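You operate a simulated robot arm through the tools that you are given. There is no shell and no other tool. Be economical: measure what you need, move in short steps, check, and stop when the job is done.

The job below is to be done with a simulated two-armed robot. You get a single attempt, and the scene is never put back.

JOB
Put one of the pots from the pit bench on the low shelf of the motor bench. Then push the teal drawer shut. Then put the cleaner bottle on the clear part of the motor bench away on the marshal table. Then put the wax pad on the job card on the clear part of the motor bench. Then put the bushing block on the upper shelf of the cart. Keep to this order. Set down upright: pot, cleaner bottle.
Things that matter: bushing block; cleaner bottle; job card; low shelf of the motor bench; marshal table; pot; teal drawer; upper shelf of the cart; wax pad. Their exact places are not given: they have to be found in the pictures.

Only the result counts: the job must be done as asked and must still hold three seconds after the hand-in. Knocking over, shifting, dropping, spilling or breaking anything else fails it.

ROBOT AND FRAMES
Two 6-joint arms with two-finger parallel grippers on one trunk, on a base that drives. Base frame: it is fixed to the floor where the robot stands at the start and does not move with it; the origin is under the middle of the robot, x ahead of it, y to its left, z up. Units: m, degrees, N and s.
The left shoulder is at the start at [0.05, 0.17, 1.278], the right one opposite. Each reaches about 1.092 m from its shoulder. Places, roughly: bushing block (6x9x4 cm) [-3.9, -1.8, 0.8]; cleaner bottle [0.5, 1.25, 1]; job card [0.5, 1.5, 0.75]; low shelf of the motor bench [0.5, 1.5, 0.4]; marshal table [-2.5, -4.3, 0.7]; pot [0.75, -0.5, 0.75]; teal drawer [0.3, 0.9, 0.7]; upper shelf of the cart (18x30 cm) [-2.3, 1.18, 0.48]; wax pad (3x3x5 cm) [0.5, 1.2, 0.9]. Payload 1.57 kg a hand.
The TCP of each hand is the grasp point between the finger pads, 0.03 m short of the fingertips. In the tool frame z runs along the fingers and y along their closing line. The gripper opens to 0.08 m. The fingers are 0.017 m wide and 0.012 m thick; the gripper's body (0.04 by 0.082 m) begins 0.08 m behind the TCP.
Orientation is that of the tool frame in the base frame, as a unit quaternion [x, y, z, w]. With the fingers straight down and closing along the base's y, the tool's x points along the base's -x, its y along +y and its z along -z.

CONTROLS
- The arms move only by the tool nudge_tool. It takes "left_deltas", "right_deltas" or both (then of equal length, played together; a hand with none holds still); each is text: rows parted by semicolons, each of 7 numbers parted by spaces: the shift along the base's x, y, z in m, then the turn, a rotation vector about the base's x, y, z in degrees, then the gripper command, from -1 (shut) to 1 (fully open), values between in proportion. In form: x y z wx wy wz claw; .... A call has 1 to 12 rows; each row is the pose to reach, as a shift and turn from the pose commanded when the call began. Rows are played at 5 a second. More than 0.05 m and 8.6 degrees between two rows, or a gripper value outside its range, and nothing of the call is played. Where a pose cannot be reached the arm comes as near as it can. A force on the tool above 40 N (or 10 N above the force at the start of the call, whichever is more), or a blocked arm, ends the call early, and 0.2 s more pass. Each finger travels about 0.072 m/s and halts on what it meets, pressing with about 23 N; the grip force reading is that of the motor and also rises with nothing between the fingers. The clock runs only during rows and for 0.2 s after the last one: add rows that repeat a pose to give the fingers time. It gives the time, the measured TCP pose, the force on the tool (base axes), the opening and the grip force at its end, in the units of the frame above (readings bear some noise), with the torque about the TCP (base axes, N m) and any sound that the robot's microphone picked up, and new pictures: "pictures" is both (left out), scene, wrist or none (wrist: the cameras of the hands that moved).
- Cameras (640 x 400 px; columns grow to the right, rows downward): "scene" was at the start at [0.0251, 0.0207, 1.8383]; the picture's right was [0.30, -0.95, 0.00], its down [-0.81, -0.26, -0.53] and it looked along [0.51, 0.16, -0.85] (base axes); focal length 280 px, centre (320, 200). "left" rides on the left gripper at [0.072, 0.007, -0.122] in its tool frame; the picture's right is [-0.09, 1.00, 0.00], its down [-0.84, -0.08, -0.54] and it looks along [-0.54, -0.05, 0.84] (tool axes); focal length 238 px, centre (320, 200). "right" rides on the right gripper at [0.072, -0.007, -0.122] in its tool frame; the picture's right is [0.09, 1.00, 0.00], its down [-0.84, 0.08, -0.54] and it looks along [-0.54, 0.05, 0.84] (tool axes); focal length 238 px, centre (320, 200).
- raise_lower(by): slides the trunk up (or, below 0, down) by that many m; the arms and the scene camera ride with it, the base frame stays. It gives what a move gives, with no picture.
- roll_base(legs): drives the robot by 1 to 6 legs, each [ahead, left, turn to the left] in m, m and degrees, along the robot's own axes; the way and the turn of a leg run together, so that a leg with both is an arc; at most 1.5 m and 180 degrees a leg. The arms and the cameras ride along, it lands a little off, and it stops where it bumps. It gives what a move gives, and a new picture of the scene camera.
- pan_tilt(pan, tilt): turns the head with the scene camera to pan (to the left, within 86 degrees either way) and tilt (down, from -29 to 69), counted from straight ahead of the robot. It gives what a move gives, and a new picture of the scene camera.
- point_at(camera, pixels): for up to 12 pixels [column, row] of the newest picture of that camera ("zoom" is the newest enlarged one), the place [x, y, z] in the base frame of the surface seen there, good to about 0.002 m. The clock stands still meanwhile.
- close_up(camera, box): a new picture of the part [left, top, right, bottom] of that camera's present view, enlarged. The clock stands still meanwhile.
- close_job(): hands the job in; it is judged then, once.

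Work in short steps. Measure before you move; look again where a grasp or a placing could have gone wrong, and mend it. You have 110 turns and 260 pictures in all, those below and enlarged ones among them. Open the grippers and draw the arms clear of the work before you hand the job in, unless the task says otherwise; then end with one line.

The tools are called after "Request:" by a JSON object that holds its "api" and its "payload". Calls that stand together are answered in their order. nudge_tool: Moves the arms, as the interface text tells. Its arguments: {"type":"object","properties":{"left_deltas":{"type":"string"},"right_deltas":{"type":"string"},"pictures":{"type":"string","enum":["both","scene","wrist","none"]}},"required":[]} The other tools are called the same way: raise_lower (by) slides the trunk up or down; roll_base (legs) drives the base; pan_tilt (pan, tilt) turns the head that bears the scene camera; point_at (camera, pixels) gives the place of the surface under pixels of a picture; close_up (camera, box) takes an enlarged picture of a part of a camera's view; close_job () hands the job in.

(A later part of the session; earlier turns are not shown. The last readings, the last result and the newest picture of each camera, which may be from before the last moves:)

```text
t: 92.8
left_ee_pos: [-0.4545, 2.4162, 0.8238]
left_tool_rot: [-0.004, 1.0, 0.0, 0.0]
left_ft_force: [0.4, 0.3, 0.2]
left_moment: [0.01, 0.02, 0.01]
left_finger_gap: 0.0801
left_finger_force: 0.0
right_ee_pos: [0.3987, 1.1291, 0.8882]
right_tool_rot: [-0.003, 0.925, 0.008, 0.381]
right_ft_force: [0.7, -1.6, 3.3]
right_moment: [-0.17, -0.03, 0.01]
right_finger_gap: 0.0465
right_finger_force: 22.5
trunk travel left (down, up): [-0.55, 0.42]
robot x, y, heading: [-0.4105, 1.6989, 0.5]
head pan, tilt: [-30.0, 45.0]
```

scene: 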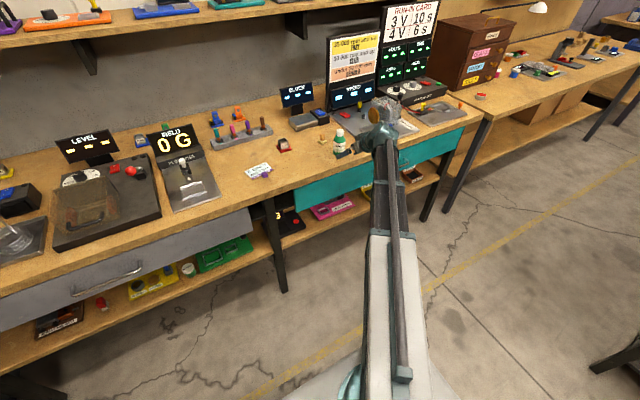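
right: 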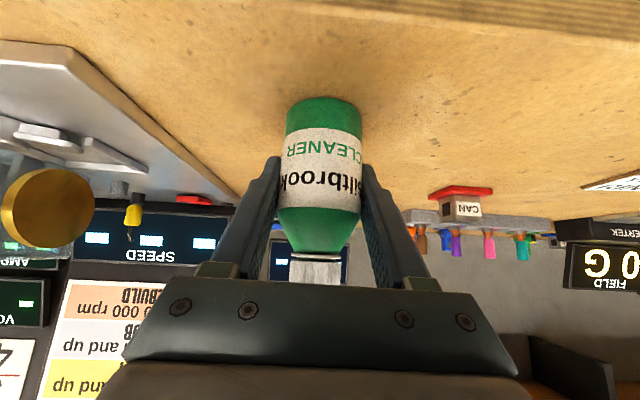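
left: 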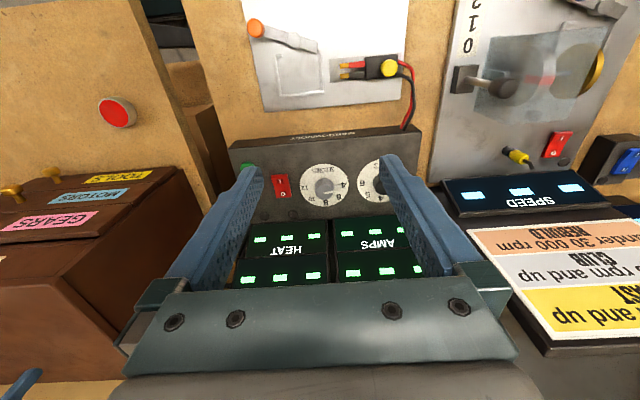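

The bottle is gripped (gap 0.0465, base 0.0445 m below the TCP). I lift, then fold both hands ahead of the robot for the drive.

Request:
{"api": "raise_lower", "payload": {"by": 0.3}}

Request:
{"api": "nudge_tool", "payload": {"right_deltas": "-0.045 0.012 0 0 0 0 -1; -0.09 0.024 0 0 0 0 -1; -0.135 0.036 0 0 0 0 -1; -0.18 0.05 0 0 0 0 -1; -0.205 0.09 0 0 0 0 -1; -0.205 0.135 0 0 0 0 -1; -0.2 0.18 0 0 0 0 -1; -0.2 0.225 0 0 0 0 -1; -0.195 0.265 0 0 0 0 -1; -0.19 0.265 0 0 0 0 -1; -0.19 0.265 0 0 0 0 -1; -0.19 0.265 0 0 0 0 -1", "left_deltas": "0.045 0.01 0 0 0 0 1; 0.09 0.015 0 0 0 0 1; 0.135 0.015 0 0 0 0 1; 0.18 0.015 0 0 0 0 1; 0.22 0.0 0 0 0 0 1; 0.26 -0.02 0 0 0 0 1; 0.3 -0.045 0 0 0 0 1; 0.335 -0.08 0 0 0 0 1; 0.37 -0.115 0 0 0 0 1; 0.4 -0.155 0 0 0 0 1; 0.43 -0.195 0 0 0 0 1; 0.46 -0.235 0 0 0 0 1", "pictures": "none"}}

Request:
{"api": "pan_tilt", "payload": {"pan": -86, "tilt": 20}}

```text
t: 95.8
left_ee_pos: [-0.4547, 2.4159, 1.1237]
left_tool_rot: [-0.005, 1.0, 0.0, 0.0]
left_ft_force: [0.4, -0.1, 0.5]
left_moment: [0.01, -0.02, 0.0]
left_finger_gap: 0.0798
left_finger_force: 0.2
right_ee_pos: [0.3991, 1.1294, 1.1887]
right_tool_rot: [-0.003, 0.925, 0.009, 0.38]
right_ft_force: [-0.6, 0.0, -1.3]
right_moment: [-0.02, -0.05, 0.02]
right_finger_gap: 0.0468
right_finger_force: 23.1
trunk travel left (down, up): [-0.85, 0.12]
robot x, y, heading: [-0.4097, 1.7001, 0.7]
head pan, tilt: [-30.0, 45.0]
```

```text
t: 98.5
left_ee_pos: [0.0051, 2.1801, 1.1243]
left_tool_rot: [-0.005, 1.0, 0.0, -0.001]
left_ft_force: [1.3, 0.0, -0.3]
left_moment: [0.02, -0.02, 0.0]
left_finger_gap: 0.0798
left_finger_force: 0.0
right_ee_pos: [0.211, 1.3931, 1.1892]
right_tool_rot: [-0.004, 0.925, 0.01, 0.38]
right_ft_force: [0.5, -0.4, -1.5]
right_moment: [0.0, -0.03, 0.05]
right_finger_gap: 0.047
right_finger_force: 22.5
trunk travel left (down, up): [-0.85, 0.12]
robot x, y, heading: [-0.4079, 1.7022, 0.5]
head pan, tilt: [-30.0, 45.0]
```

```text
t: 99.7
left_ee_pos: [0.0034, 2.1832, 1.1247]
left_tool_rot: [-0.004, 1.0, 0.0, 0.0]
left_ft_force: [0.4, 0.7, -0.5]
left_moment: [0.03, 0.01, 0.01]
left_finger_gap: 0.08
left_finger_force: 0.0
right_ee_pos: [0.2104, 1.395, 1.1878]
right_tool_rot: [-0.004, 0.925, 0.009, 0.38]
right_ft_force: [-0.3, 0.7, -0.5]
right_moment: [0.01, 0.02, 0.01]
right_finger_gap: 0.0469
right_finger_force: 23.3
trunk travel left (down, up): [-0.85, 0.12]
robot x, y, heading: [-0.4108, 1.6958, 0.5]
head pan, tilt: [-85.9, 20.0]
```

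scene: 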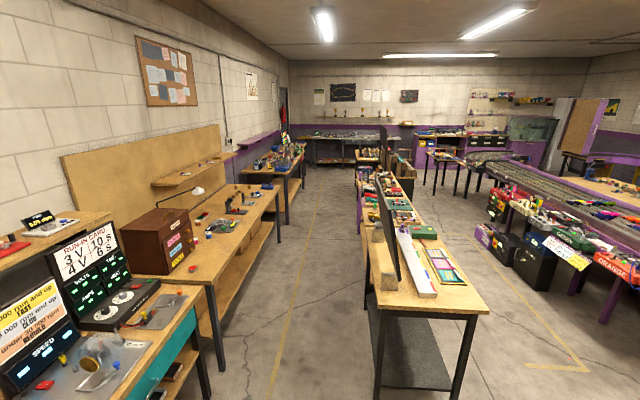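

I back off from the bench and turn right to face the room (-y), keeping off the middle bench (y<0.37).

Request:
{"api": "roll_base", "payload": {"legs": [[-0.5, 0, 0], [0, 0, -120]]}}

Request:
{"api": "pan_tilt", "payload": {"pan": 0, "tilt": 20}}

```text
t: 107.6
left_ee_pos: [-0.6875, 1.0983, 1.1248]
left_tool_rot: [0.862, 0.507, 0.001, 0.0]
left_ft_force: [-0.2, 0.1, 0.9]
left_moment: [-0.02, -0.03, 0.0]
left_finger_gap: 0.0799
left_finger_force: 0.1
right_ee_pos: [-1.4754, 1.3104, 1.1888]
right_tool_rot: [0.798, 0.468, -0.325, 0.198]
right_ft_force: [-0.1, -0.4, -1.1]
right_moment: [-0.03, -0.01, 0.01]
right_finger_gap: 0.0468
right_finger_force: 23.2
trunk travel left (down, up): [-0.85, 0.12]
robot x, y, heading: [-0.9021, 1.6945, -119.1]
head pan, tilt: [-85.9, 20.0]
```

scene: 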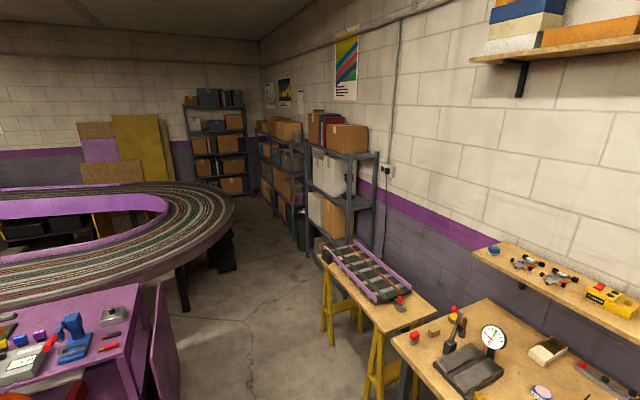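

```text
t: 109.2
left_ee_pos: [-0.6888, 1.0986, 1.1246]
left_tool_rot: [0.862, 0.507, 0.0, 0.0]
left_ft_force: [0.2, 0.2, 0.6]
left_moment: [0.03, -0.02, 0.01]
left_finger_gap: 0.0801
left_finger_force: 0.1
right_ee_pos: [-1.4748, 1.3105, 1.1874]
right_tool_rot: [0.797, 0.468, -0.324, 0.199]
right_ft_force: [-0.5, -0.5, -2.0]
right_moment: [0.03, -0.01, -0.01]
right_finger_gap: 0.0469
right_finger_force: 23.3
trunk travel left (down, up): [-0.85, 0.12]
robot x, y, heading: [-0.9031, 1.6997, -118.8]
head pan, tilt: [0.0, 20.0]
```

scene: 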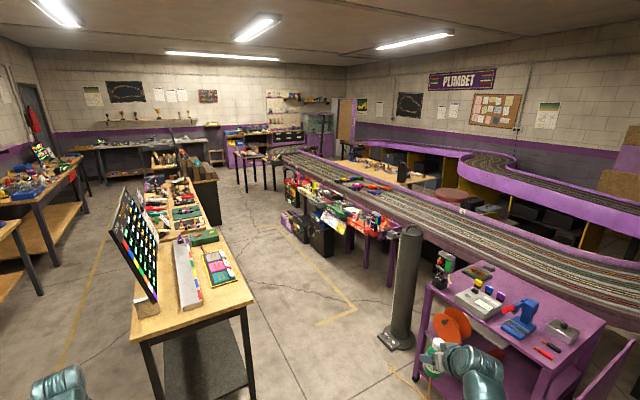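

The room: aisle between the middle bench and the race track leads to small tables near (255,150). I measure points for navigation.

Request:
{"api": "point_at", "payload": {"camera": "scene", "pixels": [[245, 152], [268, 157], [290, 155], [230, 150], [250, 305], [405, 345], [290, 230], [265, 280], [330, 240], [390, 290], [380, 170], [430, 300]]}}

Request:
{"api": "close_up", "payload": {"camera": "scene", "box": [200, 100, 400, 225]}}

```text
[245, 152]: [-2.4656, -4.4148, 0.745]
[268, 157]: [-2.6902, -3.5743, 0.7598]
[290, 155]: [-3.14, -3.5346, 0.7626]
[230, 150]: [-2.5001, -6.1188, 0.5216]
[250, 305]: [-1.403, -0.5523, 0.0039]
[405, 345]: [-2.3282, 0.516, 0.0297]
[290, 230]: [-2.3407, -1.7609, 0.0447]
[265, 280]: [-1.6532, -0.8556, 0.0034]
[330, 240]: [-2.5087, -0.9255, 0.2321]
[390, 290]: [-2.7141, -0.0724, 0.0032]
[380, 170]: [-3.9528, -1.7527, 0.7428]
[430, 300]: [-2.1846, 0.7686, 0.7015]
```

```text
3.20 times, centred on (300, 162) of scene
```

zoom: 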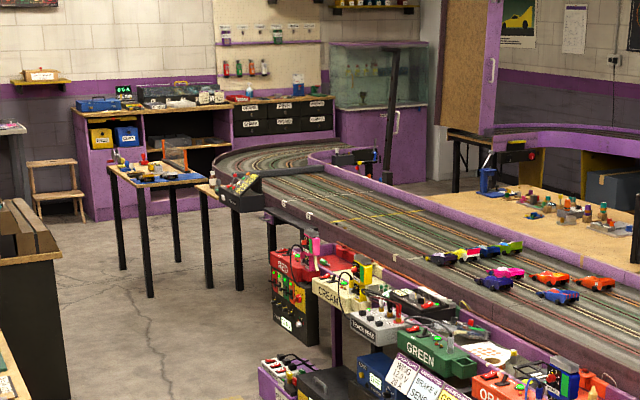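

Marshal table at about [-2.47,-4.41,0.745]. I measure the pinch points of the aisle more precisely.

Request:
{"api": "point_at", "payload": {"camera": "scene", "pixels": [[252, 300], [205, 235], [218, 178], [215, 222], [432, 290], [425, 345], [395, 320], [310, 255], [285, 222], [300, 205], [385, 270], [240, 195]]}}

Request:
{"api": "pan_tilt", "payload": {"pan": -25, "tilt": 45}}

```text
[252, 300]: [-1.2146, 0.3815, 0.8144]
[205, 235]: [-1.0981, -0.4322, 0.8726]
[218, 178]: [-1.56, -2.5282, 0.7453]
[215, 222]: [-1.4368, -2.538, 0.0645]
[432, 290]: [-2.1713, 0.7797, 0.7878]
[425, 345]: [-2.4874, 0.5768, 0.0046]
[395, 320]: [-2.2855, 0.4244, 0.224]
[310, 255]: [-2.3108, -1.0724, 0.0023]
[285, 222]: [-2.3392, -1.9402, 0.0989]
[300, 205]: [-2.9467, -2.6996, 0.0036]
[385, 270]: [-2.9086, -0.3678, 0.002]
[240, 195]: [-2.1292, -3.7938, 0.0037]
```

```text
t: 110.1
left_ee_pos: [-0.6894, 1.1001, 1.1245]
left_tool_rot: [0.862, 0.507, -0.001, 0.0]
left_ft_force: [-1.2, -0.4, -0.3]
left_moment: [0.0, -0.02, -0.04]
left_finger_gap: 0.0801
left_finger_force: 0.1
right_ee_pos: [-1.4742, 1.3093, 1.1877]
right_tool_rot: [0.798, 0.468, -0.325, 0.198]
right_ft_force: [0.3, -1.2, -1.2]
right_moment: [-0.02, -0.01, 0.02]
right_finger_gap: 0.047
right_finger_force: 22.9
trunk travel left (down, up): [-0.85, 0.12]
robot x, y, heading: [-0.903, 1.6939, -119.1]
head pan, tilt: [-25.0, 45.0]
```

scene: 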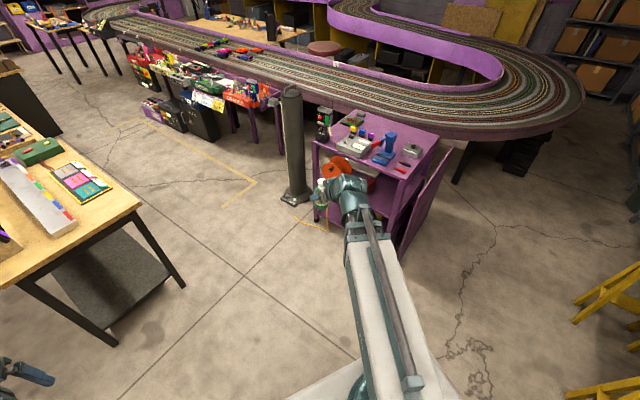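

I drive diagonally to [-1.69,0.75], turn to face -y, then go down the aisle to about [-1.8,-0.7].

Request:
{"api": "roll_base", "payload": {"legs": [[1.208, -0.231, 0], [0, 0, 29], [1.45, -0.11, 0]]}}

Request:
{"api": "pan_tilt", "payload": {"pan": -5, "tilt": 30}}

```text
t: 124.6
left_ee_pos: [-1.3531, -1.1179, 1.1254]
left_tool_rot: [0.71, 0.705, 0.0, 0.0]
left_ft_force: [-0.8, 0.0, 0.4]
left_moment: [0.01, -0.06, -0.02]
left_finger_gap: 0.08
left_finger_force: 0.1
right_ee_pos: [-2.144, -1.3129, 1.1877]
right_tool_rot: [0.655, 0.653, -0.264, 0.273]
right_ft_force: [-1.3, -0.5, -0.9]
right_moment: [0.0, -0.02, -0.01]
right_finger_gap: 0.0466
right_finger_force: 23.4
trunk travel left (down, up): [-0.85, 0.12]
robot x, y, heading: [-1.8276, -0.6982, -90.4]
head pan, tilt: [-25.0, 45.0]
```

scene: 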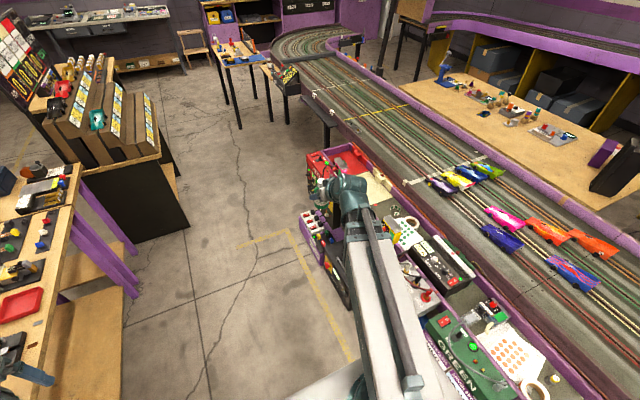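

```text
t: 125.4
left_ee_pos: [-1.3534, -1.1174, 1.1244]
left_tool_rot: [0.709, 0.705, 0.001, -0.001]
left_ft_force: [-0.4, 0.0, -0.6]
left_moment: [0.02, 0.0, -0.01]
left_finger_gap: 0.0799
left_finger_force: 0.0
right_ee_pos: [-2.1451, -1.311, 1.1871]
right_tool_rot: [0.656, 0.652, -0.264, 0.274]
right_ft_force: [0.0, 0.4, -0.9]
right_moment: [0.04, 0.0, -0.02]
right_finger_gap: 0.0469
right_finger_force: 23.5
trunk travel left (down, up): [-0.85, 0.12]
robot x, y, heading: [-1.8304, -0.6975, -90.4]
head pan, tilt: [-5.0, 30.0]
```

scene: 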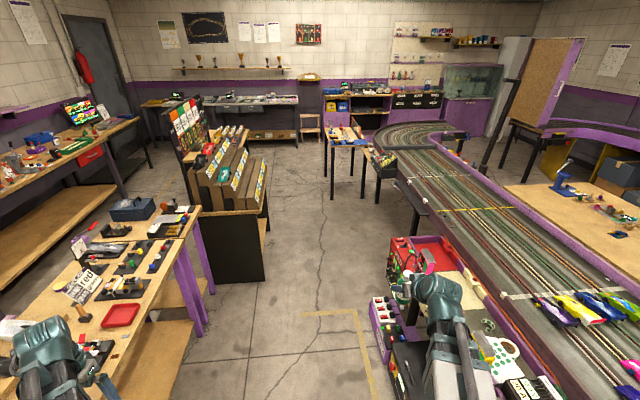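

The marshal table is straight ahead at (345,140). I enlarge and measure it along with aisle limits.

Request:
{"api": "close_up", "payload": {"camera": "scene", "box": [300, 110, 420, 210]}}

Request:
{"api": "point_at", "payload": {"camera": "scene", "pixels": [[326, 130], [330, 147], [369, 146], [340, 142], [372, 150], [333, 198], [264, 215], [370, 330], [393, 240], [355, 128], [420, 190], [267, 205]]}}

```text
4.00 times, centred on (360, 160) of scene
```

zoom: 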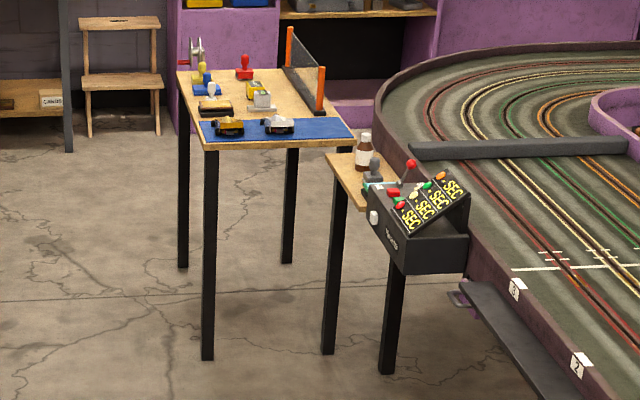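

```text
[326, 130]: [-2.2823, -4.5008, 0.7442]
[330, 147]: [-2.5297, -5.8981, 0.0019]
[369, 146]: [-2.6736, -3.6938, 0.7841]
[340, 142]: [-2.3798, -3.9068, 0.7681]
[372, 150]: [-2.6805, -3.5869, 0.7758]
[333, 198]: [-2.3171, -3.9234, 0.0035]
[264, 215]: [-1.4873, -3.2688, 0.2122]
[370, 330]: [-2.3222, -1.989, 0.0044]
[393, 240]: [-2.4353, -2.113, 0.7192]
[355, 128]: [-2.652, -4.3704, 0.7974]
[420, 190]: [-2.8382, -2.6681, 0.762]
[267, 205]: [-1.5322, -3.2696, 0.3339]
```

The marshal table spans x≈-2.27…-2.65, y≈-3.87…-4.5, top z≈0.745. I fold the left hand further in to pass the display rack, then drive to about [-1.93,-2.1].

Request:
{"api": "nudge_tool", "payload": {"left_deltas": "-0.043 -0.02 0 0 0 0 1; -0.086 -0.04 0 0 0 0 1; -0.13 -0.06 0 0 0 0 1; -0.173 -0.07 0 0 0 0 1; -0.216 -0.08 0 0 0 0 1; -0.26 -0.09 0 0 0 0 1; -0.3 -0.1 0 0 0 0 1; -0.34 -0.1 0 0 0 0 1", "pictures": "none"}}

Request:
{"api": "roll_base", "payload": {"legs": [[1.4, -0.1, 0]]}}

Request:
{"api": "pan_tilt", "payload": {"pan": -10, "tilt": 35}}

```text
t: 127.2
left_ee_pos: [-1.6936, -1.2173, 1.1242]
left_tool_rot: [0.708, 0.706, 0.0, 0.0]
left_ft_force: [0.4, -0.5, 0.0]
left_moment: [-0.04, -0.03, -0.02]
left_finger_gap: 0.0799
left_finger_force: 0.0
right_ee_pos: [-2.1458, -1.3113, 1.1886]
right_tool_rot: [0.657, 0.651, -0.265, 0.273]
right_ft_force: [-0.1, 0.1, -1.1]
right_moment: [-0.01, -0.01, 0.0]
right_finger_gap: 0.0467
right_finger_force: 22.8
trunk travel left (down, up): [-0.85, 0.12]
robot x, y, heading: [-1.8282, -0.6957, -90.2]
head pan, tilt: [-5.0, 30.0]
```

```text
t: 134.2
left_ee_pos: [-1.7706, -2.6101, 1.1248]
left_tool_rot: [0.701, 0.713, 0.0, 0.0]
left_ft_force: [0.8, -0.5, 0.8]
left_moment: [-0.01, -0.02, 0.0]
left_finger_gap: 0.0799
left_finger_force: 0.0
right_ee_pos: [-2.2199, -2.7139, 1.1892]
right_tool_rot: [0.648, 0.659, -0.262, 0.276]
right_ft_force: [-0.3, -0.6, -1.3]
right_moment: [0.01, 0.01, 0.0]
right_finger_gap: 0.0468
right_finger_force: 23.2
trunk travel left (down, up): [-0.85, 0.12]
robot x, y, heading: [-1.923, -2.0907, -89.3]
head pan, tilt: [-5.0, 30.0]
```

scene: 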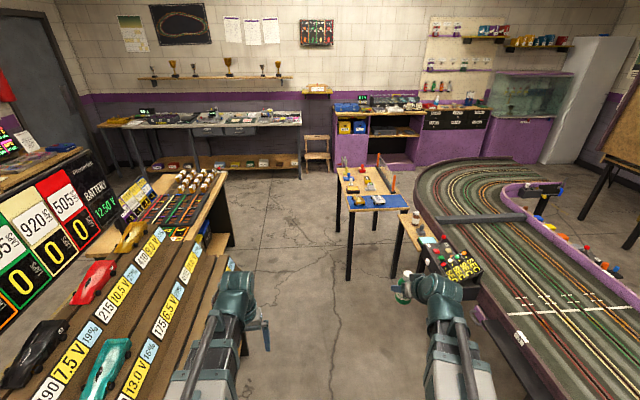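

```text
t: 134.8
left_ee_pos: [-1.771, -2.6081, 1.1241]
left_tool_rot: [0.7, 0.714, 0.0, 0.0]
left_ft_force: [-0.6, 0.5, 0.1]
left_moment: [0.0, -0.04, 0.01]
left_finger_gap: 0.0802
left_finger_force: 0.0
right_ee_pos: [-2.2222, -2.714, 1.1886]
right_tool_rot: [0.648, 0.66, -0.262, 0.276]
right_ft_force: [-0.3, 0.2, -0.7]
right_moment: [-0.01, 0.01, -0.01]
right_finger_gap: 0.0467
right_finger_force: 23.3
trunk travel left (down, up): [-0.85, 0.12]
robot x, y, heading: [-1.9196, -2.0908, -88.8]
head pan, tilt: [-10.0, 35.0]
```

scene: 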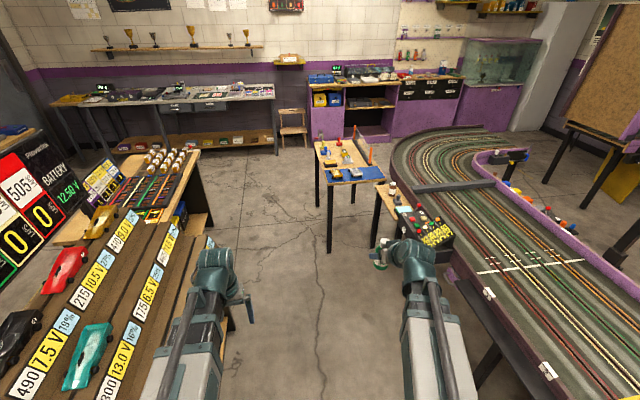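

I enlarge the marshal table to choose a free spot.

Request:
{"api": "close_up", "payload": {"camera": "scene", "box": [300, 120, 400, 190]}}

Request:
{"api": "point_at", "payload": {"camera": "zoom", "pixels": [[100, 150], [200, 160], [300, 170], [300, 210], [350, 250], [130, 260], [200, 250], [260, 180], [160, 390], [560, 370], [340, 200], [250, 130]]}}

Request:
{"api": "point_at", "payload": {"camera": "scene", "pixels": [[210, 330], [228, 330], [206, 240], [380, 248], [330, 250]]}}

```text
5.71 times, centred on (350, 155) of scene
```

zoom: 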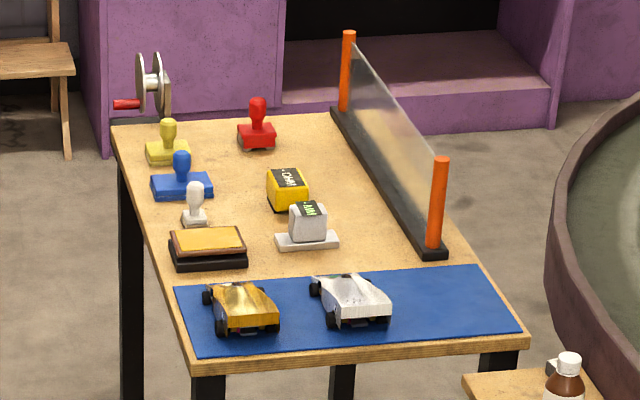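

```text
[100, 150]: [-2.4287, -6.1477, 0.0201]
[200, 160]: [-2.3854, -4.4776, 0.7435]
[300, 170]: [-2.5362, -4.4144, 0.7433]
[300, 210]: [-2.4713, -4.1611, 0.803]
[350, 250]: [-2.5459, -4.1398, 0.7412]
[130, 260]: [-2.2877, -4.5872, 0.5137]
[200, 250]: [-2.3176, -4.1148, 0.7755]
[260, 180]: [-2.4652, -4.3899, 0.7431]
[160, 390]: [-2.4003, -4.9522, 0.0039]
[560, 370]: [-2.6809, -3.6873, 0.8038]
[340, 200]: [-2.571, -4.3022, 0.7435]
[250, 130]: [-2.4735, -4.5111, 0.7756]
```

```text
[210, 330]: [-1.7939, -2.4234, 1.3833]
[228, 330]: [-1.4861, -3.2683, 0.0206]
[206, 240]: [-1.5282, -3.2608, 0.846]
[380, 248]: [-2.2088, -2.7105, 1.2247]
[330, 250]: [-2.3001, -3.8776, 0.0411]
```

Best spot: free top near [-2.555,-4.40] between the yellow block and the net; I will place from the table's east side. I drive on past the black bench, over to [-1.6,-4.25], and turn to face -x.

Request:
{"api": "roll_base", "payload": {"legs": [[1.45, 0.0, 0], [0.7, 0.3, 0], [0, 0, -91]]}}

Request:
{"api": "pan_tilt", "payload": {"pan": 0, "tilt": 45}}

```text
t: 149.6
left_ee_pos: [-2.1398, -4.386, 1.125]
left_tool_rot: [1.0, 0.0, 0.0, 0.0]
left_ft_force: [0.3, -0.9, -0.3]
left_moment: [0.04, 0.01, 0.01]
left_finger_gap: 0.0797
left_finger_force: 0.1
right_ee_pos: [-2.2363, -3.9347, 1.1879]
right_tool_rot: [0.925, -0.001, -0.381, 0.007]
right_ft_force: [-1.0, -1.0, -1.2]
right_moment: [0.01, 0.0, 0.01]
right_finger_gap: 0.0469
right_finger_force: 23.8
trunk travel left (down, up): [-0.85, 0.12]
robot x, y, heading: [-1.6201, -4.2479, 179.7]
head pan, tilt: [-10.0, 35.0]
```

scene: 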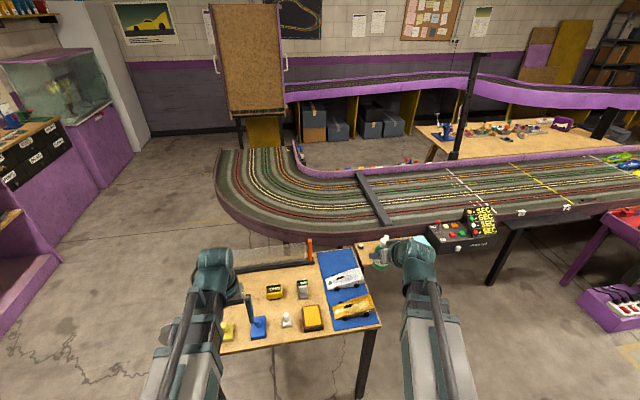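

```text
t: 150.3
left_ee_pos: [-2.1401, -4.3862, 1.1239]
left_tool_rot: [1.0, 0.001, -0.001, 0.0]
left_ft_force: [0.0, -0.4, -0.4]
left_moment: [0.01, 0.0, -0.01]
left_finger_gap: 0.0796
left_finger_force: 0.0
right_ee_pos: [-2.2354, -3.9359, 1.1883]
right_tool_rot: [0.925, 0.0, -0.381, 0.007]
right_ft_force: [-0.8, -0.5, -1.5]
right_moment: [0.0, 0.0, 0.0]
right_finger_gap: 0.0467
right_finger_force: 22.6
trunk travel left (down, up): [-0.85, 0.12]
robot x, y, heading: [-1.6211, -4.2454, 180.1]
head pan, tilt: [0.0, 45.0]
```

scene: 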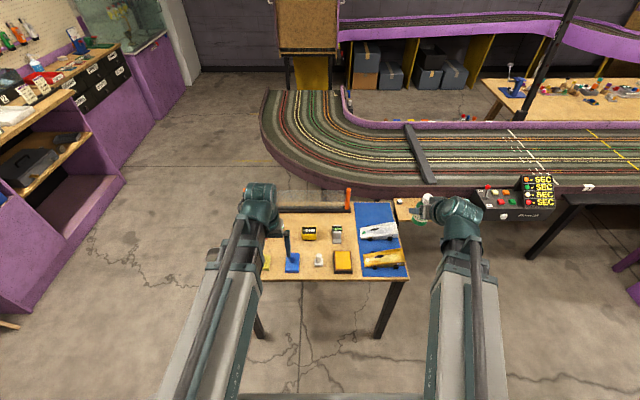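

I move the left hand off to the robot's left, away from the table (it will come down with the trunk), and look again.

Request:
{"api": "nudge_tool", "payload": {"left_deltas": "0.005 -0.045 0 0 0 0 1; 0.015 -0.09 0 0 0 0 1; 0.025 -0.135 0 0 0 0 1; 0.04 -0.18 0 0 0 0 1; 0.055 -0.225 0 0 0 0 1; 0.07 -0.27 0 0 0 0 1; 0.09 -0.314 0 0 0 0 1; 0.12 -0.35 0 0 0 0 1; 0.15 -0.39 0 0 0 0 1; 0.18 -0.43 0 0 0 0 1; 0.21 -0.465 0 0 0 0 1; 0.24 -0.5 0 0 0 0 1", "pictures": "scene"}}

Request:
{"api": "close_up", "payload": {"camera": "scene", "box": [220, 170, 420, 295]}}

```text
t: 152.9
left_ee_pos: [-1.901, -4.8878, 1.1253]
left_tool_rot: [1.0, -0.001, 0.0, 0.0]
left_ft_force: [-0.4, 0.1, -0.6]
left_moment: [0.0, 0.01, 0.0]
left_finger_gap: 0.0799
left_finger_force: 0.1
right_ee_pos: [-2.2345, -3.9353, 1.1893]
right_tool_rot: [0.925, 0.0, -0.381, 0.007]
right_ft_force: [0.4, -0.5, -1.3]
right_moment: [-0.01, -0.01, -0.06]
right_finger_gap: 0.0466
right_finger_force: 22.8
trunk travel left (down, up): [-0.85, 0.12]
robot x, y, heading: [-1.6187, -4.2503, 179.9]
head pan, tilt: [0.0, 45.0]
```

scene: 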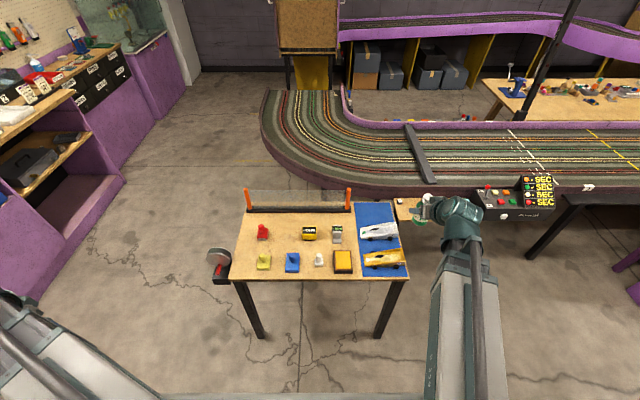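

```text
3.20 times, centred on (320, 232) of scene
```

zoom: 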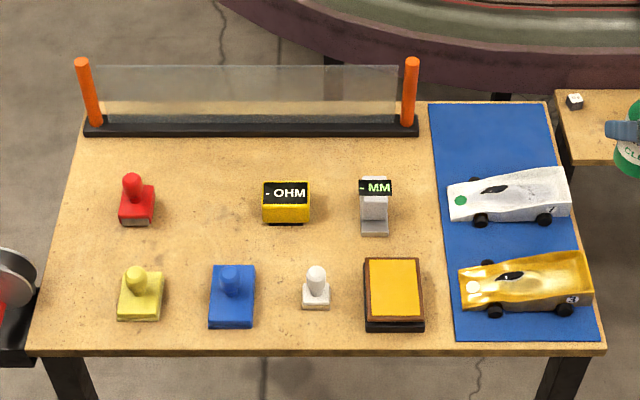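

Clear overview: the wide free area between the red stamp and the OHM meter, zoom (210,205), is ideal. I measure it and its neighbours.

Request:
{"api": "point_at", "payload": {"camera": "zoom", "pixels": [[207, 205], [155, 205], [262, 215], [207, 140], [230, 275], [232, 265], [140, 270], [285, 188]]}}

```text
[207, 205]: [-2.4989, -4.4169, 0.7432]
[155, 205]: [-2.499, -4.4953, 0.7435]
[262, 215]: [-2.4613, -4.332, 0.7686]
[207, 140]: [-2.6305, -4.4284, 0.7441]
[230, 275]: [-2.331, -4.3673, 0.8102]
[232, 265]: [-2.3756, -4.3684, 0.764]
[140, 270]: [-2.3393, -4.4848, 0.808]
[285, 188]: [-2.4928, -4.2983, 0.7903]
```

I take [-2.53,-4.43] (midway between stamp knobs for the hand). Moving the right hand there at height, then lowering.

Request:
{"api": "nudge_tool", "payload": {"right_deltas": "-0.0246 -0.0412 0 0 0 0 -1; -0.0492 -0.0825 0 0 0 0 -1; -0.0738 -0.1237 0 0 0 0 -1; -0.0983 -0.165 0 0 0 0 -1; -0.1229 -0.2062 0 0 0 0 -1; -0.1475 -0.2475 0 0 0 0 -1; -0.1721 -0.2887 0 0 0 0 -1; -0.1967 -0.33 0 0 0 0 -1; -0.2213 -0.3712 0 0 0 0 -1; -0.2458 -0.4125 0 0 0 0 -1; -0.2704 -0.4537 0 0 0 0 -1; -0.295 -0.495 0 0 0 0 -1", "pictures": "none"}}

Request:
{"api": "raise_lower", "payload": {"by": -0.35}}

Request:
{"api": "close_up", "payload": {"camera": "right", "box": [0, 0, 640, 400]}}

Request:
{"api": "close_up", "payload": {"camera": "scene", "box": [200, 130, 440, 280]}}

```text
t: 155.5
left_ee_pos: [-1.9007, -4.8874, 1.1245]
left_tool_rot: [1.0, -0.001, 0.001, 0.001]
left_ft_force: [-0.5, -0.3, -0.5]
left_moment: [0.01, 0.0, -0.02]
left_finger_gap: 0.0799
left_finger_force: 0.0
right_ee_pos: [-2.533, -4.4312, 1.1864]
right_tool_rot: [0.925, -0.001, -0.379, 0.007]
right_ft_force: [0.7, -0.4, -0.7]
right_moment: [0.01, -0.01, -0.01]
right_finger_gap: 0.0468
right_finger_force: 22.5
trunk travel left (down, up): [-0.85, 0.12]
robot x, y, heading: [-1.6171, -4.2477, 179.9]
head pan, tilt: [0.0, 45.0]
```

```text
t: 158.9
left_ee_pos: [-1.9006, -4.8871, 0.7745]
left_tool_rot: [1.0, 0.001, 0.001, 0.001]
left_ft_force: [0.8, -0.9, 0.0]
left_moment: [-0.02, -0.02, 0.02]
left_finger_gap: 0.0802
left_finger_force: 0.0
right_ee_pos: [-2.5312, -4.43, 0.8376]
right_tool_rot: [0.925, 0.0, -0.379, 0.008]
right_ft_force: [0.0, 0.0, -2.0]
right_moment: [0.0, -0.02, 0.01]
right_finger_gap: 0.0465
right_finger_force: 22.8
trunk travel left (down, up): [-0.5, 0.47]
robot x, y, heading: [-1.6209, -4.2483, 179.9]
head pan, tilt: [0.0, 45.0]
```

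```text
1.00 times, centred on (320, 200) of right (not enlarged: the box is as wide or as high as the picture)
```

zoom: 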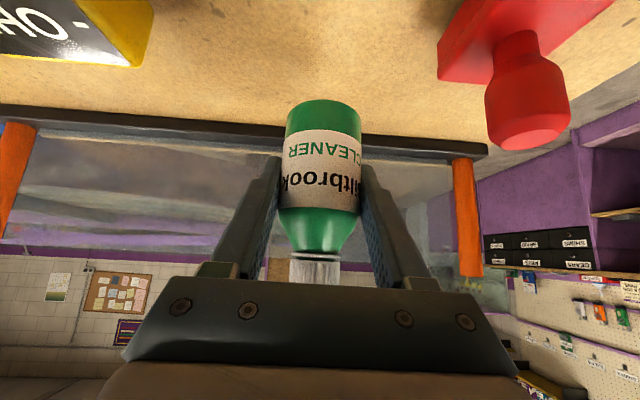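

```text
2.67 times, centred on (320, 205) of scene
```

zoom: 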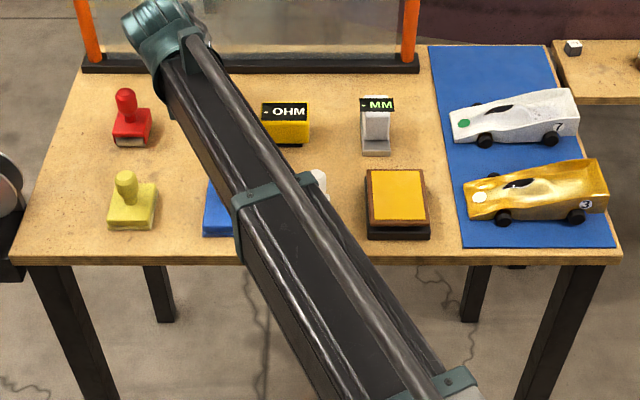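

Alignment is good, nothing beneath. I lower the last 0.05 m.

Request:
{"api": "raise_lower", "payload": {"by": -0.046}}

Request:
{"api": "raise_lower", "payload": {"by": -0.005}}

```text
t: 159.8
left_ee_pos: [-1.9002, -4.8867, 0.7292]
left_tool_rot: [1.0, 0.0, 0.0, 0.001]
left_ft_force: [0.2, -0.2, 0.3]
left_moment: [-0.02, -0.02, -0.04]
left_finger_gap: 0.0799
left_finger_force: 0.0
right_ee_pos: [-2.5309, -4.4305, 0.791]
right_tool_rot: [0.925, 0.0, -0.379, 0.008]
right_ft_force: [0.0, -0.7, -1.8]
right_moment: [0.02, 0.03, 0.0]
right_finger_gap: 0.0464
right_finger_force: 22.9
trunk travel left (down, up): [-0.454, 0.516]
robot x, y, heading: [-1.6166, -4.2518, 179.8]
head pan, tilt: [0.0, 45.0]
```

```text
t: 160.4
left_ee_pos: [-1.9002, -4.886, 0.7248]
left_tool_rot: [1.0, 0.0, 0.0, 0.0]
left_ft_force: [-0.3, -0.2, 0.2]
left_moment: [-0.01, 0.01, -0.03]
left_finger_gap: 0.0797
left_finger_force: 0.1
right_ee_pos: [-2.5316, -4.43, 0.789]
right_tool_rot: [0.925, 0.0, -0.381, 0.007]
right_ft_force: [-1.8, -0.1, 14.8]
right_moment: [0.23, 0.21, 0.06]
right_finger_gap: 0.0469
right_finger_force: 22.8
trunk travel left (down, up): [-0.449, 0.521]
robot x, y, heading: [-1.6172, -4.2489, 180.1]
head pan, tilt: [0.0, 45.0]
```

The bottle stands (14.8 N). I open to ~0.06 and raise straight up, the fingers sliding past the bottle's sides.

Request:
{"api": "nudge_tool", "payload": {"right_deltas": "0 0 0 0 0 0 0.3; 0 0 0 0 0 0 0.6; 0 0 0 0 0 0 0.6; 0 0 0 0 0 0 0.6", "pictures": "wrist"}}

Request:
{"api": "raise_lower", "payload": {"by": 0.15}}

Request:
{"api": "raise_lower", "payload": {"by": 0.25}}

Request:
{"api": "nudge_tool", "payload": {"right_deltas": "0.025 0.041 0 0 0 0 0.6; 0.05 0.082 0 0 0 0 0.6; 0.075 0.123 0 0 0 0 0.6; 0.1 0.164 0 0 0 0 0.6; 0.125 0.205 0 0 0 0 0.6; 0.15 0.246 0 0 0 0 0.6; 0.175 0.287 0 0 0 0 0.6; 0.2 0.328 0 0 0 0 0.6", "pictures": "scene"}}

```text
t: 161.4
left_ee_pos: [-1.9012, -4.8859, 0.7242]
left_tool_rot: [1.0, 0.001, 0.0, 0.0]
left_ft_force: [-0.2, -0.7, 0.0]
left_moment: [-0.01, -0.01, 0.01]
left_finger_gap: 0.0801
left_finger_force: 0.0
right_ee_pos: [-2.5313, -4.4306, 0.787]
right_tool_rot: [0.925, -0.001, -0.379, 0.007]
right_ft_force: [-0.1, 0.0, 0.9]
right_moment: [0.01, -0.02, -0.02]
right_finger_gap: 0.0639
right_finger_force: 0.0
trunk travel left (down, up): [-0.449, 0.521]
robot x, y, heading: [-1.6192, -4.2465, 180.0]
head pan, tilt: [0.0, 45.0]
```

right: 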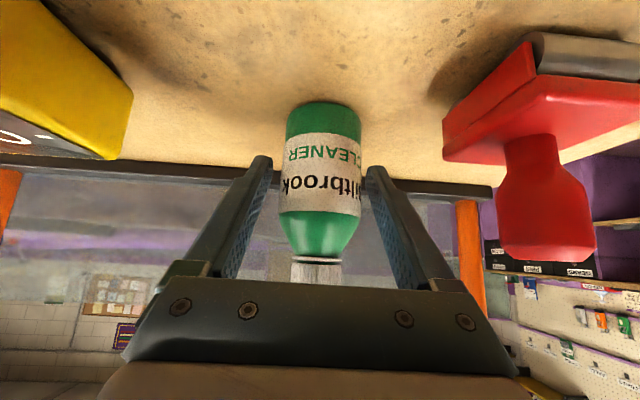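

```text
t: 163.1
left_ee_pos: [-1.9014, -4.8862, 0.8741]
left_tool_rot: [1.0, 0.0, 0.0, 0.0]
left_ft_force: [0.2, -0.4, -0.4]
left_moment: [0.01, -0.01, 0.01]
left_finger_gap: 0.0802
left_finger_force: 0.1
right_ee_pos: [-2.5313, -4.4308, 0.9375]
right_tool_rot: [0.925, 0.0, -0.379, 0.008]
right_ft_force: [-0.9, -1.0, -0.1]
right_moment: [0.01, -0.02, 0.02]
right_finger_gap: 0.064
right_finger_force: 0.0
trunk travel left (down, up): [-0.599, 0.371]
robot x, y, heading: [-1.6217, -4.2484, 180.0]
head pan, tilt: [0.0, 45.0]
```

```text
t: 165.7
left_ee_pos: [-1.9008, -4.8858, 1.1233]
left_tool_rot: [1.0, 0.001, 0.0, 0.0]
left_ft_force: [0.2, 0.3, -0.4]
left_moment: [0.0, -0.03, -0.01]
left_finger_gap: 0.0799
left_finger_force: 0.0
right_ee_pos: [-2.5312, -4.43, 1.1872]
right_tool_rot: [0.925, 0.0, -0.379, 0.008]
right_ft_force: [0.0, 0.9, -0.1]
right_moment: [-0.01, -0.06, 0.01]
right_finger_gap: 0.064
right_finger_force: 0.1
trunk travel left (down, up): [-0.849, 0.121]
robot x, y, heading: [-1.6215, -4.2466, 180.1]
head pan, tilt: [0.0, 45.0]
```

```text
t: 167.5
left_ee_pos: [-1.8994, -4.8856, 1.1233]
left_tool_rot: [1.0, 0.0, 0.0, 0.0]
left_ft_force: [0.4, -0.9, 0.1]
left_moment: [-0.01, 0.0, -0.02]
left_finger_gap: 0.0799
left_finger_force: 0.1
right_ee_pos: [-2.3313, -4.1021, 1.1872]
right_tool_rot: [0.926, 0.0, -0.378, 0.007]
right_ft_force: [0.0, -0.5, 1.0]
right_moment: [-0.03, 0.01, 0.02]
right_finger_gap: 0.0641
right_finger_force: 0.0
trunk travel left (down, up): [-0.849, 0.121]
robot x, y, heading: [-1.6198, -4.2464, 179.8]
head pan, tilt: [0.0, 45.0]
```

scene: 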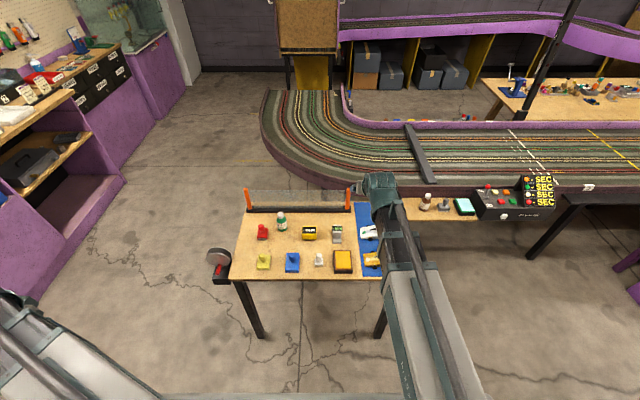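

The bottle stands upright on the marshal table. While here I scout the bushing block's surroundings inside the track.

Request:
{"api": "pan_tilt", "payload": {"pan": -45, "tilt": 25}}

Request:
{"api": "close_up", "payload": {"camera": "scene", "box": [180, 100, 420, 250]}}

```text
t: 168.6
left_ee_pos: [-1.901, -4.8874, 1.1237]
left_tool_rot: [1.0, -0.001, 0.0, -0.001]
left_ft_force: [-0.2, -0.2, 0.9]
left_moment: [-0.03, 0.01, 0.01]
left_finger_gap: 0.0801
left_finger_force: 0.0
right_ee_pos: [-2.3337, -4.103, 1.1874]
right_tool_rot: [0.926, -0.001, -0.378, 0.007]
right_ft_force: [-0.9, 0.7, -0.9]
right_moment: [-0.01, 0.02, 0.0]
right_finger_gap: 0.0639
right_finger_force: 0.0
trunk travel left (down, up): [-0.849, 0.121]
robot x, y, heading: [-1.6174, -4.2468, 180.1]
head pan, tilt: [-45.0, 25.0]
```

scene: 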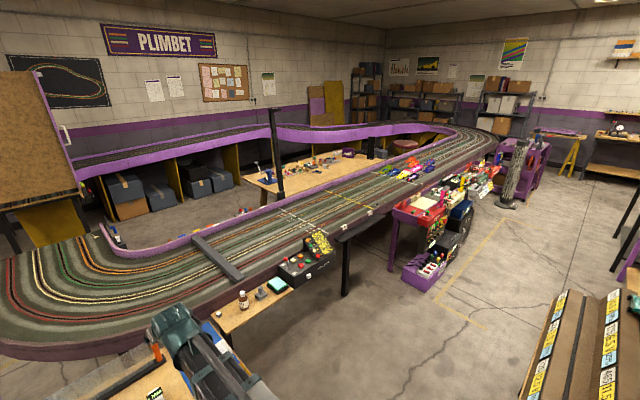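

```text
2.67 times, centred on (300, 175) of scene
```

zoom: 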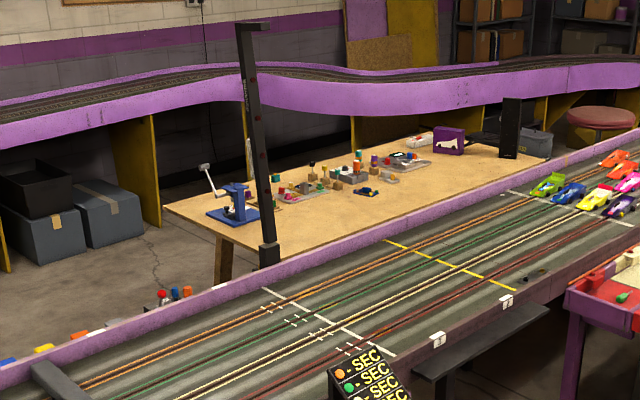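

The island's opening seems to be at its far left end. Now back for the wax pad: I fold the left hand in, turn to face +y and drive north along the aisle.

Request:
{"api": "nudge_tool", "payload": {"left_deltas": "-0.03 0.035 0 0 0 0 1; -0.06 0.07 0 0 0 0 1; -0.09 0.11 0 0 0 0 1; -0.12 0.15 0 0 0 0 1; -0.15 0.19 0 0 0 0 1; -0.17 0.23 0 0 0 0 1; -0.185 0.275 0 0 0 0 1; -0.2 0.32 0 0 0 0 1; -0.215 0.365 0 0 0 0 1; -0.225 0.41 0 0 0 0 1; -0.235 0.455 0 0 0 0 1; -0.24 0.46 0 0 0 0 1", "pictures": "none"}}

Request:
{"api": "roll_base", "payload": {"legs": [[0, 0, -90], [0.65, 0.31, 0], [1.4, 0.0, 0]]}}

```text
t: 171.2
left_ee_pos: [-2.1407, -4.4273, 1.1231]
left_tool_rot: [1.0, 0.0, 0.0, 0.0]
left_ft_force: [0.3, 0.3, -0.3]
left_moment: [0.02, -0.04, 0.01]
left_finger_gap: 0.08
left_finger_force: 0.0
left hand out of reach, approached as far as the arm can: row 3, 4, 6
right_ee_pos: [-2.3334, -4.1033, 1.1873]
right_tool_rot: [0.926, 0.0, -0.379, 0.008]
right_ft_force: [-0.2, 0.5, 0.3]
right_moment: [0.01, 0.04, -0.03]
right_finger_gap: 0.0639
right_finger_force: 0.1
trunk travel left (down, up): [-0.849, 0.121]
robot x, y, heading: [-1.6173, -4.2483, 179.8]
head pan, tilt: [-45.0, 25.0]
```

```text
t: 185.7
left_ee_pos: [-2.0319, -1.6411, 1.124]
left_tool_rot: [-0.693, 0.721, 0.0, 0.0]
left_ft_force: [0.2, 0.4, 0.3]
left_moment: [-0.04, -0.01, -0.03]
left_finger_gap: 0.0799
left_finger_force: 0.1
right_ee_pos: [-1.6994, -1.4601, 1.1862]
right_tool_rot: [-0.642, 0.667, 0.268, 0.267]
right_ft_force: [0.1, -1.0, 0.5]
right_moment: [-0.03, -0.01, -0.02]
right_finger_gap: 0.0642
right_finger_force: 0.0
trunk travel left (down, up): [-0.849, 0.121]
robot x, y, heading: [-1.8704, -2.164, 87.9]
head pan, tilt: [-45.0, 25.0]
```

scene: 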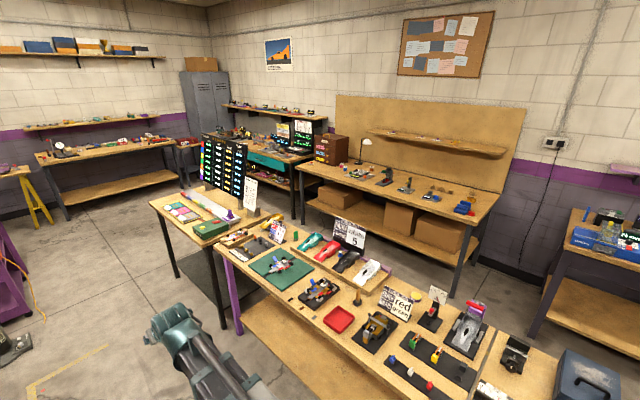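

Clear so far. I continue north to [-1.72,0.75], then diagonally to about [-0.95,1.65] and turn to face the motor bench.

Request:
{"api": "roll_base", "payload": {"legs": [[1.45, -0.02, 0], [1.46, -0.02, 0], [0.93, -0.75, 0], [0, 0, -88]]}}

Request:
{"api": "pan_tilt", "payload": {"pan": 0, "tilt": 35}}

```text
t: 209.1
left_ee_pos: [-0.4157, 1.8004, 1.1241]
left_tool_rot: [0.0, 1.0, 0.0, 0.0]
left_ft_force: [0.7, 0.1, -0.4]
left_moment: [-0.01, 0.01, 0.01]
left_finger_gap: 0.08
left_finger_force: 0.0
right_ee_pos: [-0.2217, 1.4737, 1.1866]
right_tool_rot: [0.0, 0.925, 0.008, 0.379]
right_ft_force: [0.1, -0.1, -0.4]
right_moment: [0.03, 0.01, -0.04]
right_finger_gap: 0.0641
right_finger_force: 0.1
trunk travel left (down, up): [-0.849, 0.121]
robot x, y, heading: [-0.9354, 1.6179, 0.1]
head pan, tilt: [-45.0, 25.0]
```

scene: 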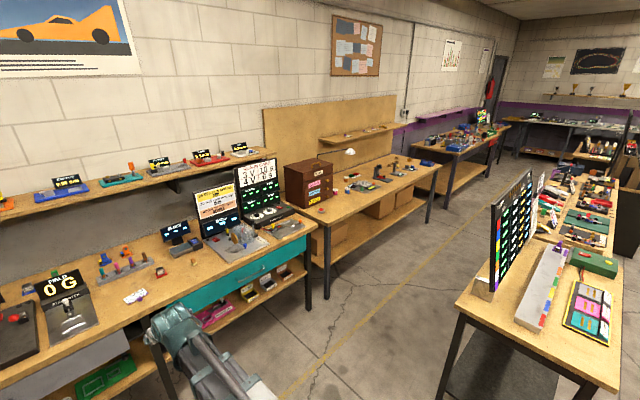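

```text
t: 210.2
left_ee_pos: [-0.4152, 1.7994, 1.1236]
left_tool_rot: [0.0, 1.0, 0.001, 0.0]
left_ft_force: [0.1, 0.6, 0.3]
left_moment: [0.01, 0.02, -0.02]
left_finger_gap: 0.0799
left_finger_force: 0.1
right_ee_pos: [-0.2218, 1.4738, 1.1862]
right_tool_rot: [-0.001, 0.925, 0.008, 0.379]
right_ft_force: [0.1, -0.8, -0.3]
right_moment: [-0.04, 0.02, 0.04]
right_finger_gap: 0.064
right_finger_force: 0.1
trunk travel left (down, up): [-0.849, 0.121]
robot x, y, heading: [-0.9323, 1.6198, -0.1]
head pan, tilt: [0.0, 35.0]
```

scene: 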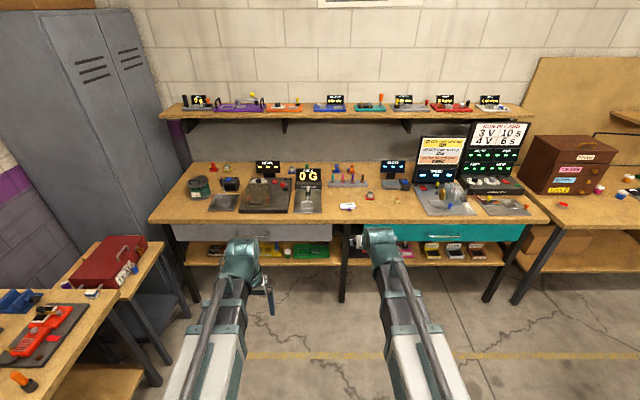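

I drive 0.5 m forward to bring wax pad (396,197) and card (347,205) into reach.

Request:
{"api": "roll_base", "payload": {"legs": [[0.5, 0, 0]]}}

Request:
{"api": "pan_tilt", "payload": {"pan": -15, "tilt": 45}}

Request:
{"api": "close_up", "payload": {"camera": "scene", "box": [220, 80, 420, 205]}}

```text
t: 213.2
left_ee_pos: [0.0889, 1.8049, 1.1238]
left_tool_rot: [-0.004, 1.0, 0.0, -0.001]
left_ft_force: [-0.1, 0.0, 0.0]
left_moment: [-0.03, 0.02, -0.01]
left_finger_gap: 0.08
left_finger_force: 0.0
right_ee_pos: [0.285, 1.4814, 1.1869]
right_tool_rot: [-0.004, 0.926, 0.009, 0.378]
right_ft_force: [-0.1, 0.6, -0.9]
right_moment: [-0.03, -0.01, -0.01]
right_finger_gap: 0.0639
right_finger_force: 0.0
trunk travel left (down, up): [-0.849, 0.121]
robot x, y, heading: [-0.4308, 1.6207, 0.6]
head pan, tilt: [0.0, 35.0]
```

scene: 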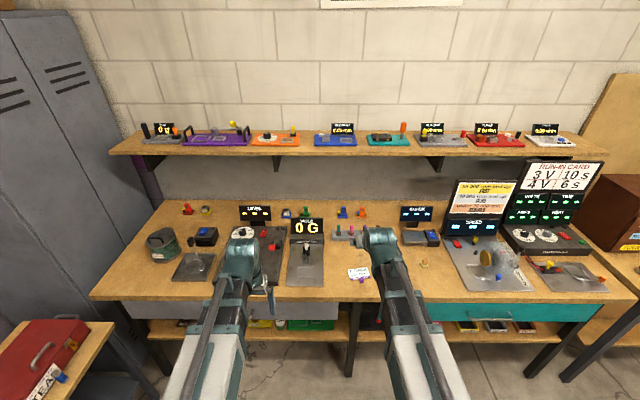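

```text
t: 213.9
left_ee_pos: [0.0887, 1.8047, 1.1238]
left_tool_rot: [-0.004, 1.0, 0.0, 0.0]
left_ft_force: [0.5, 0.1, -0.5]
left_moment: [0.02, 0.01, 0.0]
left_finger_gap: 0.0798
left_finger_force: 0.1
right_ee_pos: [0.2836, 1.4813, 1.1876]
right_tool_rot: [-0.003, 0.926, 0.009, 0.378]
right_ft_force: [0.1, -0.3, -0.8]
right_moment: [0.0, 0.01, 0.02]
right_finger_gap: 0.0638
right_finger_force: 0.0
trunk travel left (down, up): [-0.849, 0.121]
robot x, y, heading: [-0.4307, 1.6225, 0.1]
head pan, tilt: [-15.0, 45.0]
```

scene: 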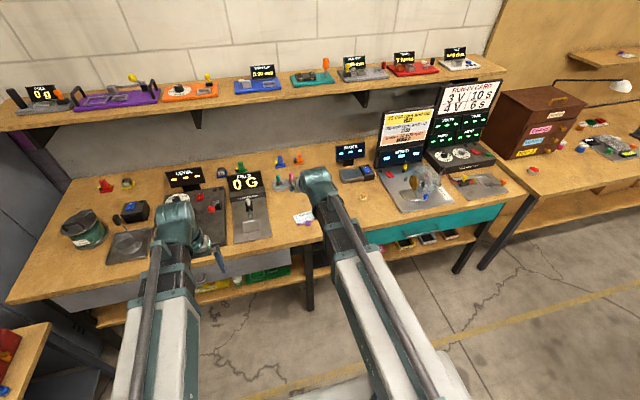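

```text
3.20 times, centred on (320, 142) of scene
```

zoom: 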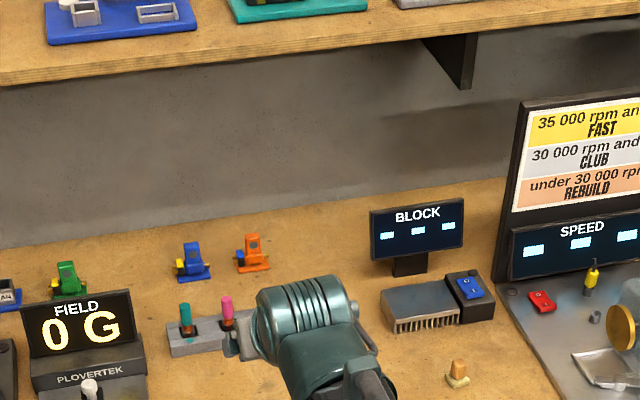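

I enlarge the wax pad (363,198) and card (304,217) and measure.

Request:
{"api": "close_up", "payload": {"camera": "scene", "box": [340, 180, 388, 210]}}

Request:
{"api": "point_at", "payload": {"camera": "zoom", "pixels": [[310, 185], [310, 230], [290, 245], [340, 245], [310, 265], [290, 290], [400, 300]]}}

Request:
{"api": "close_up", "payload": {"camera": "scene", "box": [280, 195, 344, 235]}}

Request:
{"api": "point_at", "payload": {"camera": "zoom", "pixels": [[240, 200], [150, 200], [200, 260], [240, 280], [280, 270], [130, 215], [290, 185]]}}

```text
13.33 times, centred on (364, 195) of scene
```

zoom: 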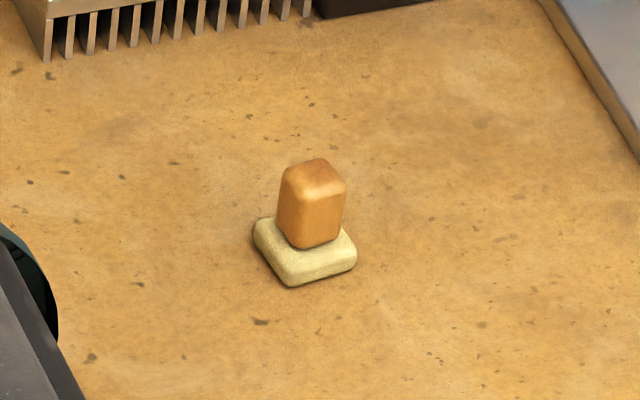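

```text
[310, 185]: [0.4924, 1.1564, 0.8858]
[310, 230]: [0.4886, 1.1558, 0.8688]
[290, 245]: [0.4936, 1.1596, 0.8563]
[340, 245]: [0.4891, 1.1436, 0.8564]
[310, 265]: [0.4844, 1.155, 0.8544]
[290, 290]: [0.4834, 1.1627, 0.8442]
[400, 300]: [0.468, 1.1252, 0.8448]
```

```text
10.00 times, centred on (312, 215) of scene
```

zoom: 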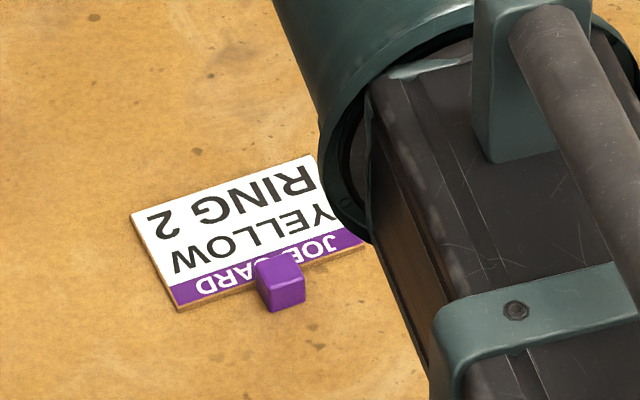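

```text
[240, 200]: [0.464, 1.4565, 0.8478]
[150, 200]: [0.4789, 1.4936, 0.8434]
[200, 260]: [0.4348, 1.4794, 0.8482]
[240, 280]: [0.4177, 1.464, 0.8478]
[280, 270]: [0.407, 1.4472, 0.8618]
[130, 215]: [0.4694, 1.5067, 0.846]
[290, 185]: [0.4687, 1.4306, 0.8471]
```

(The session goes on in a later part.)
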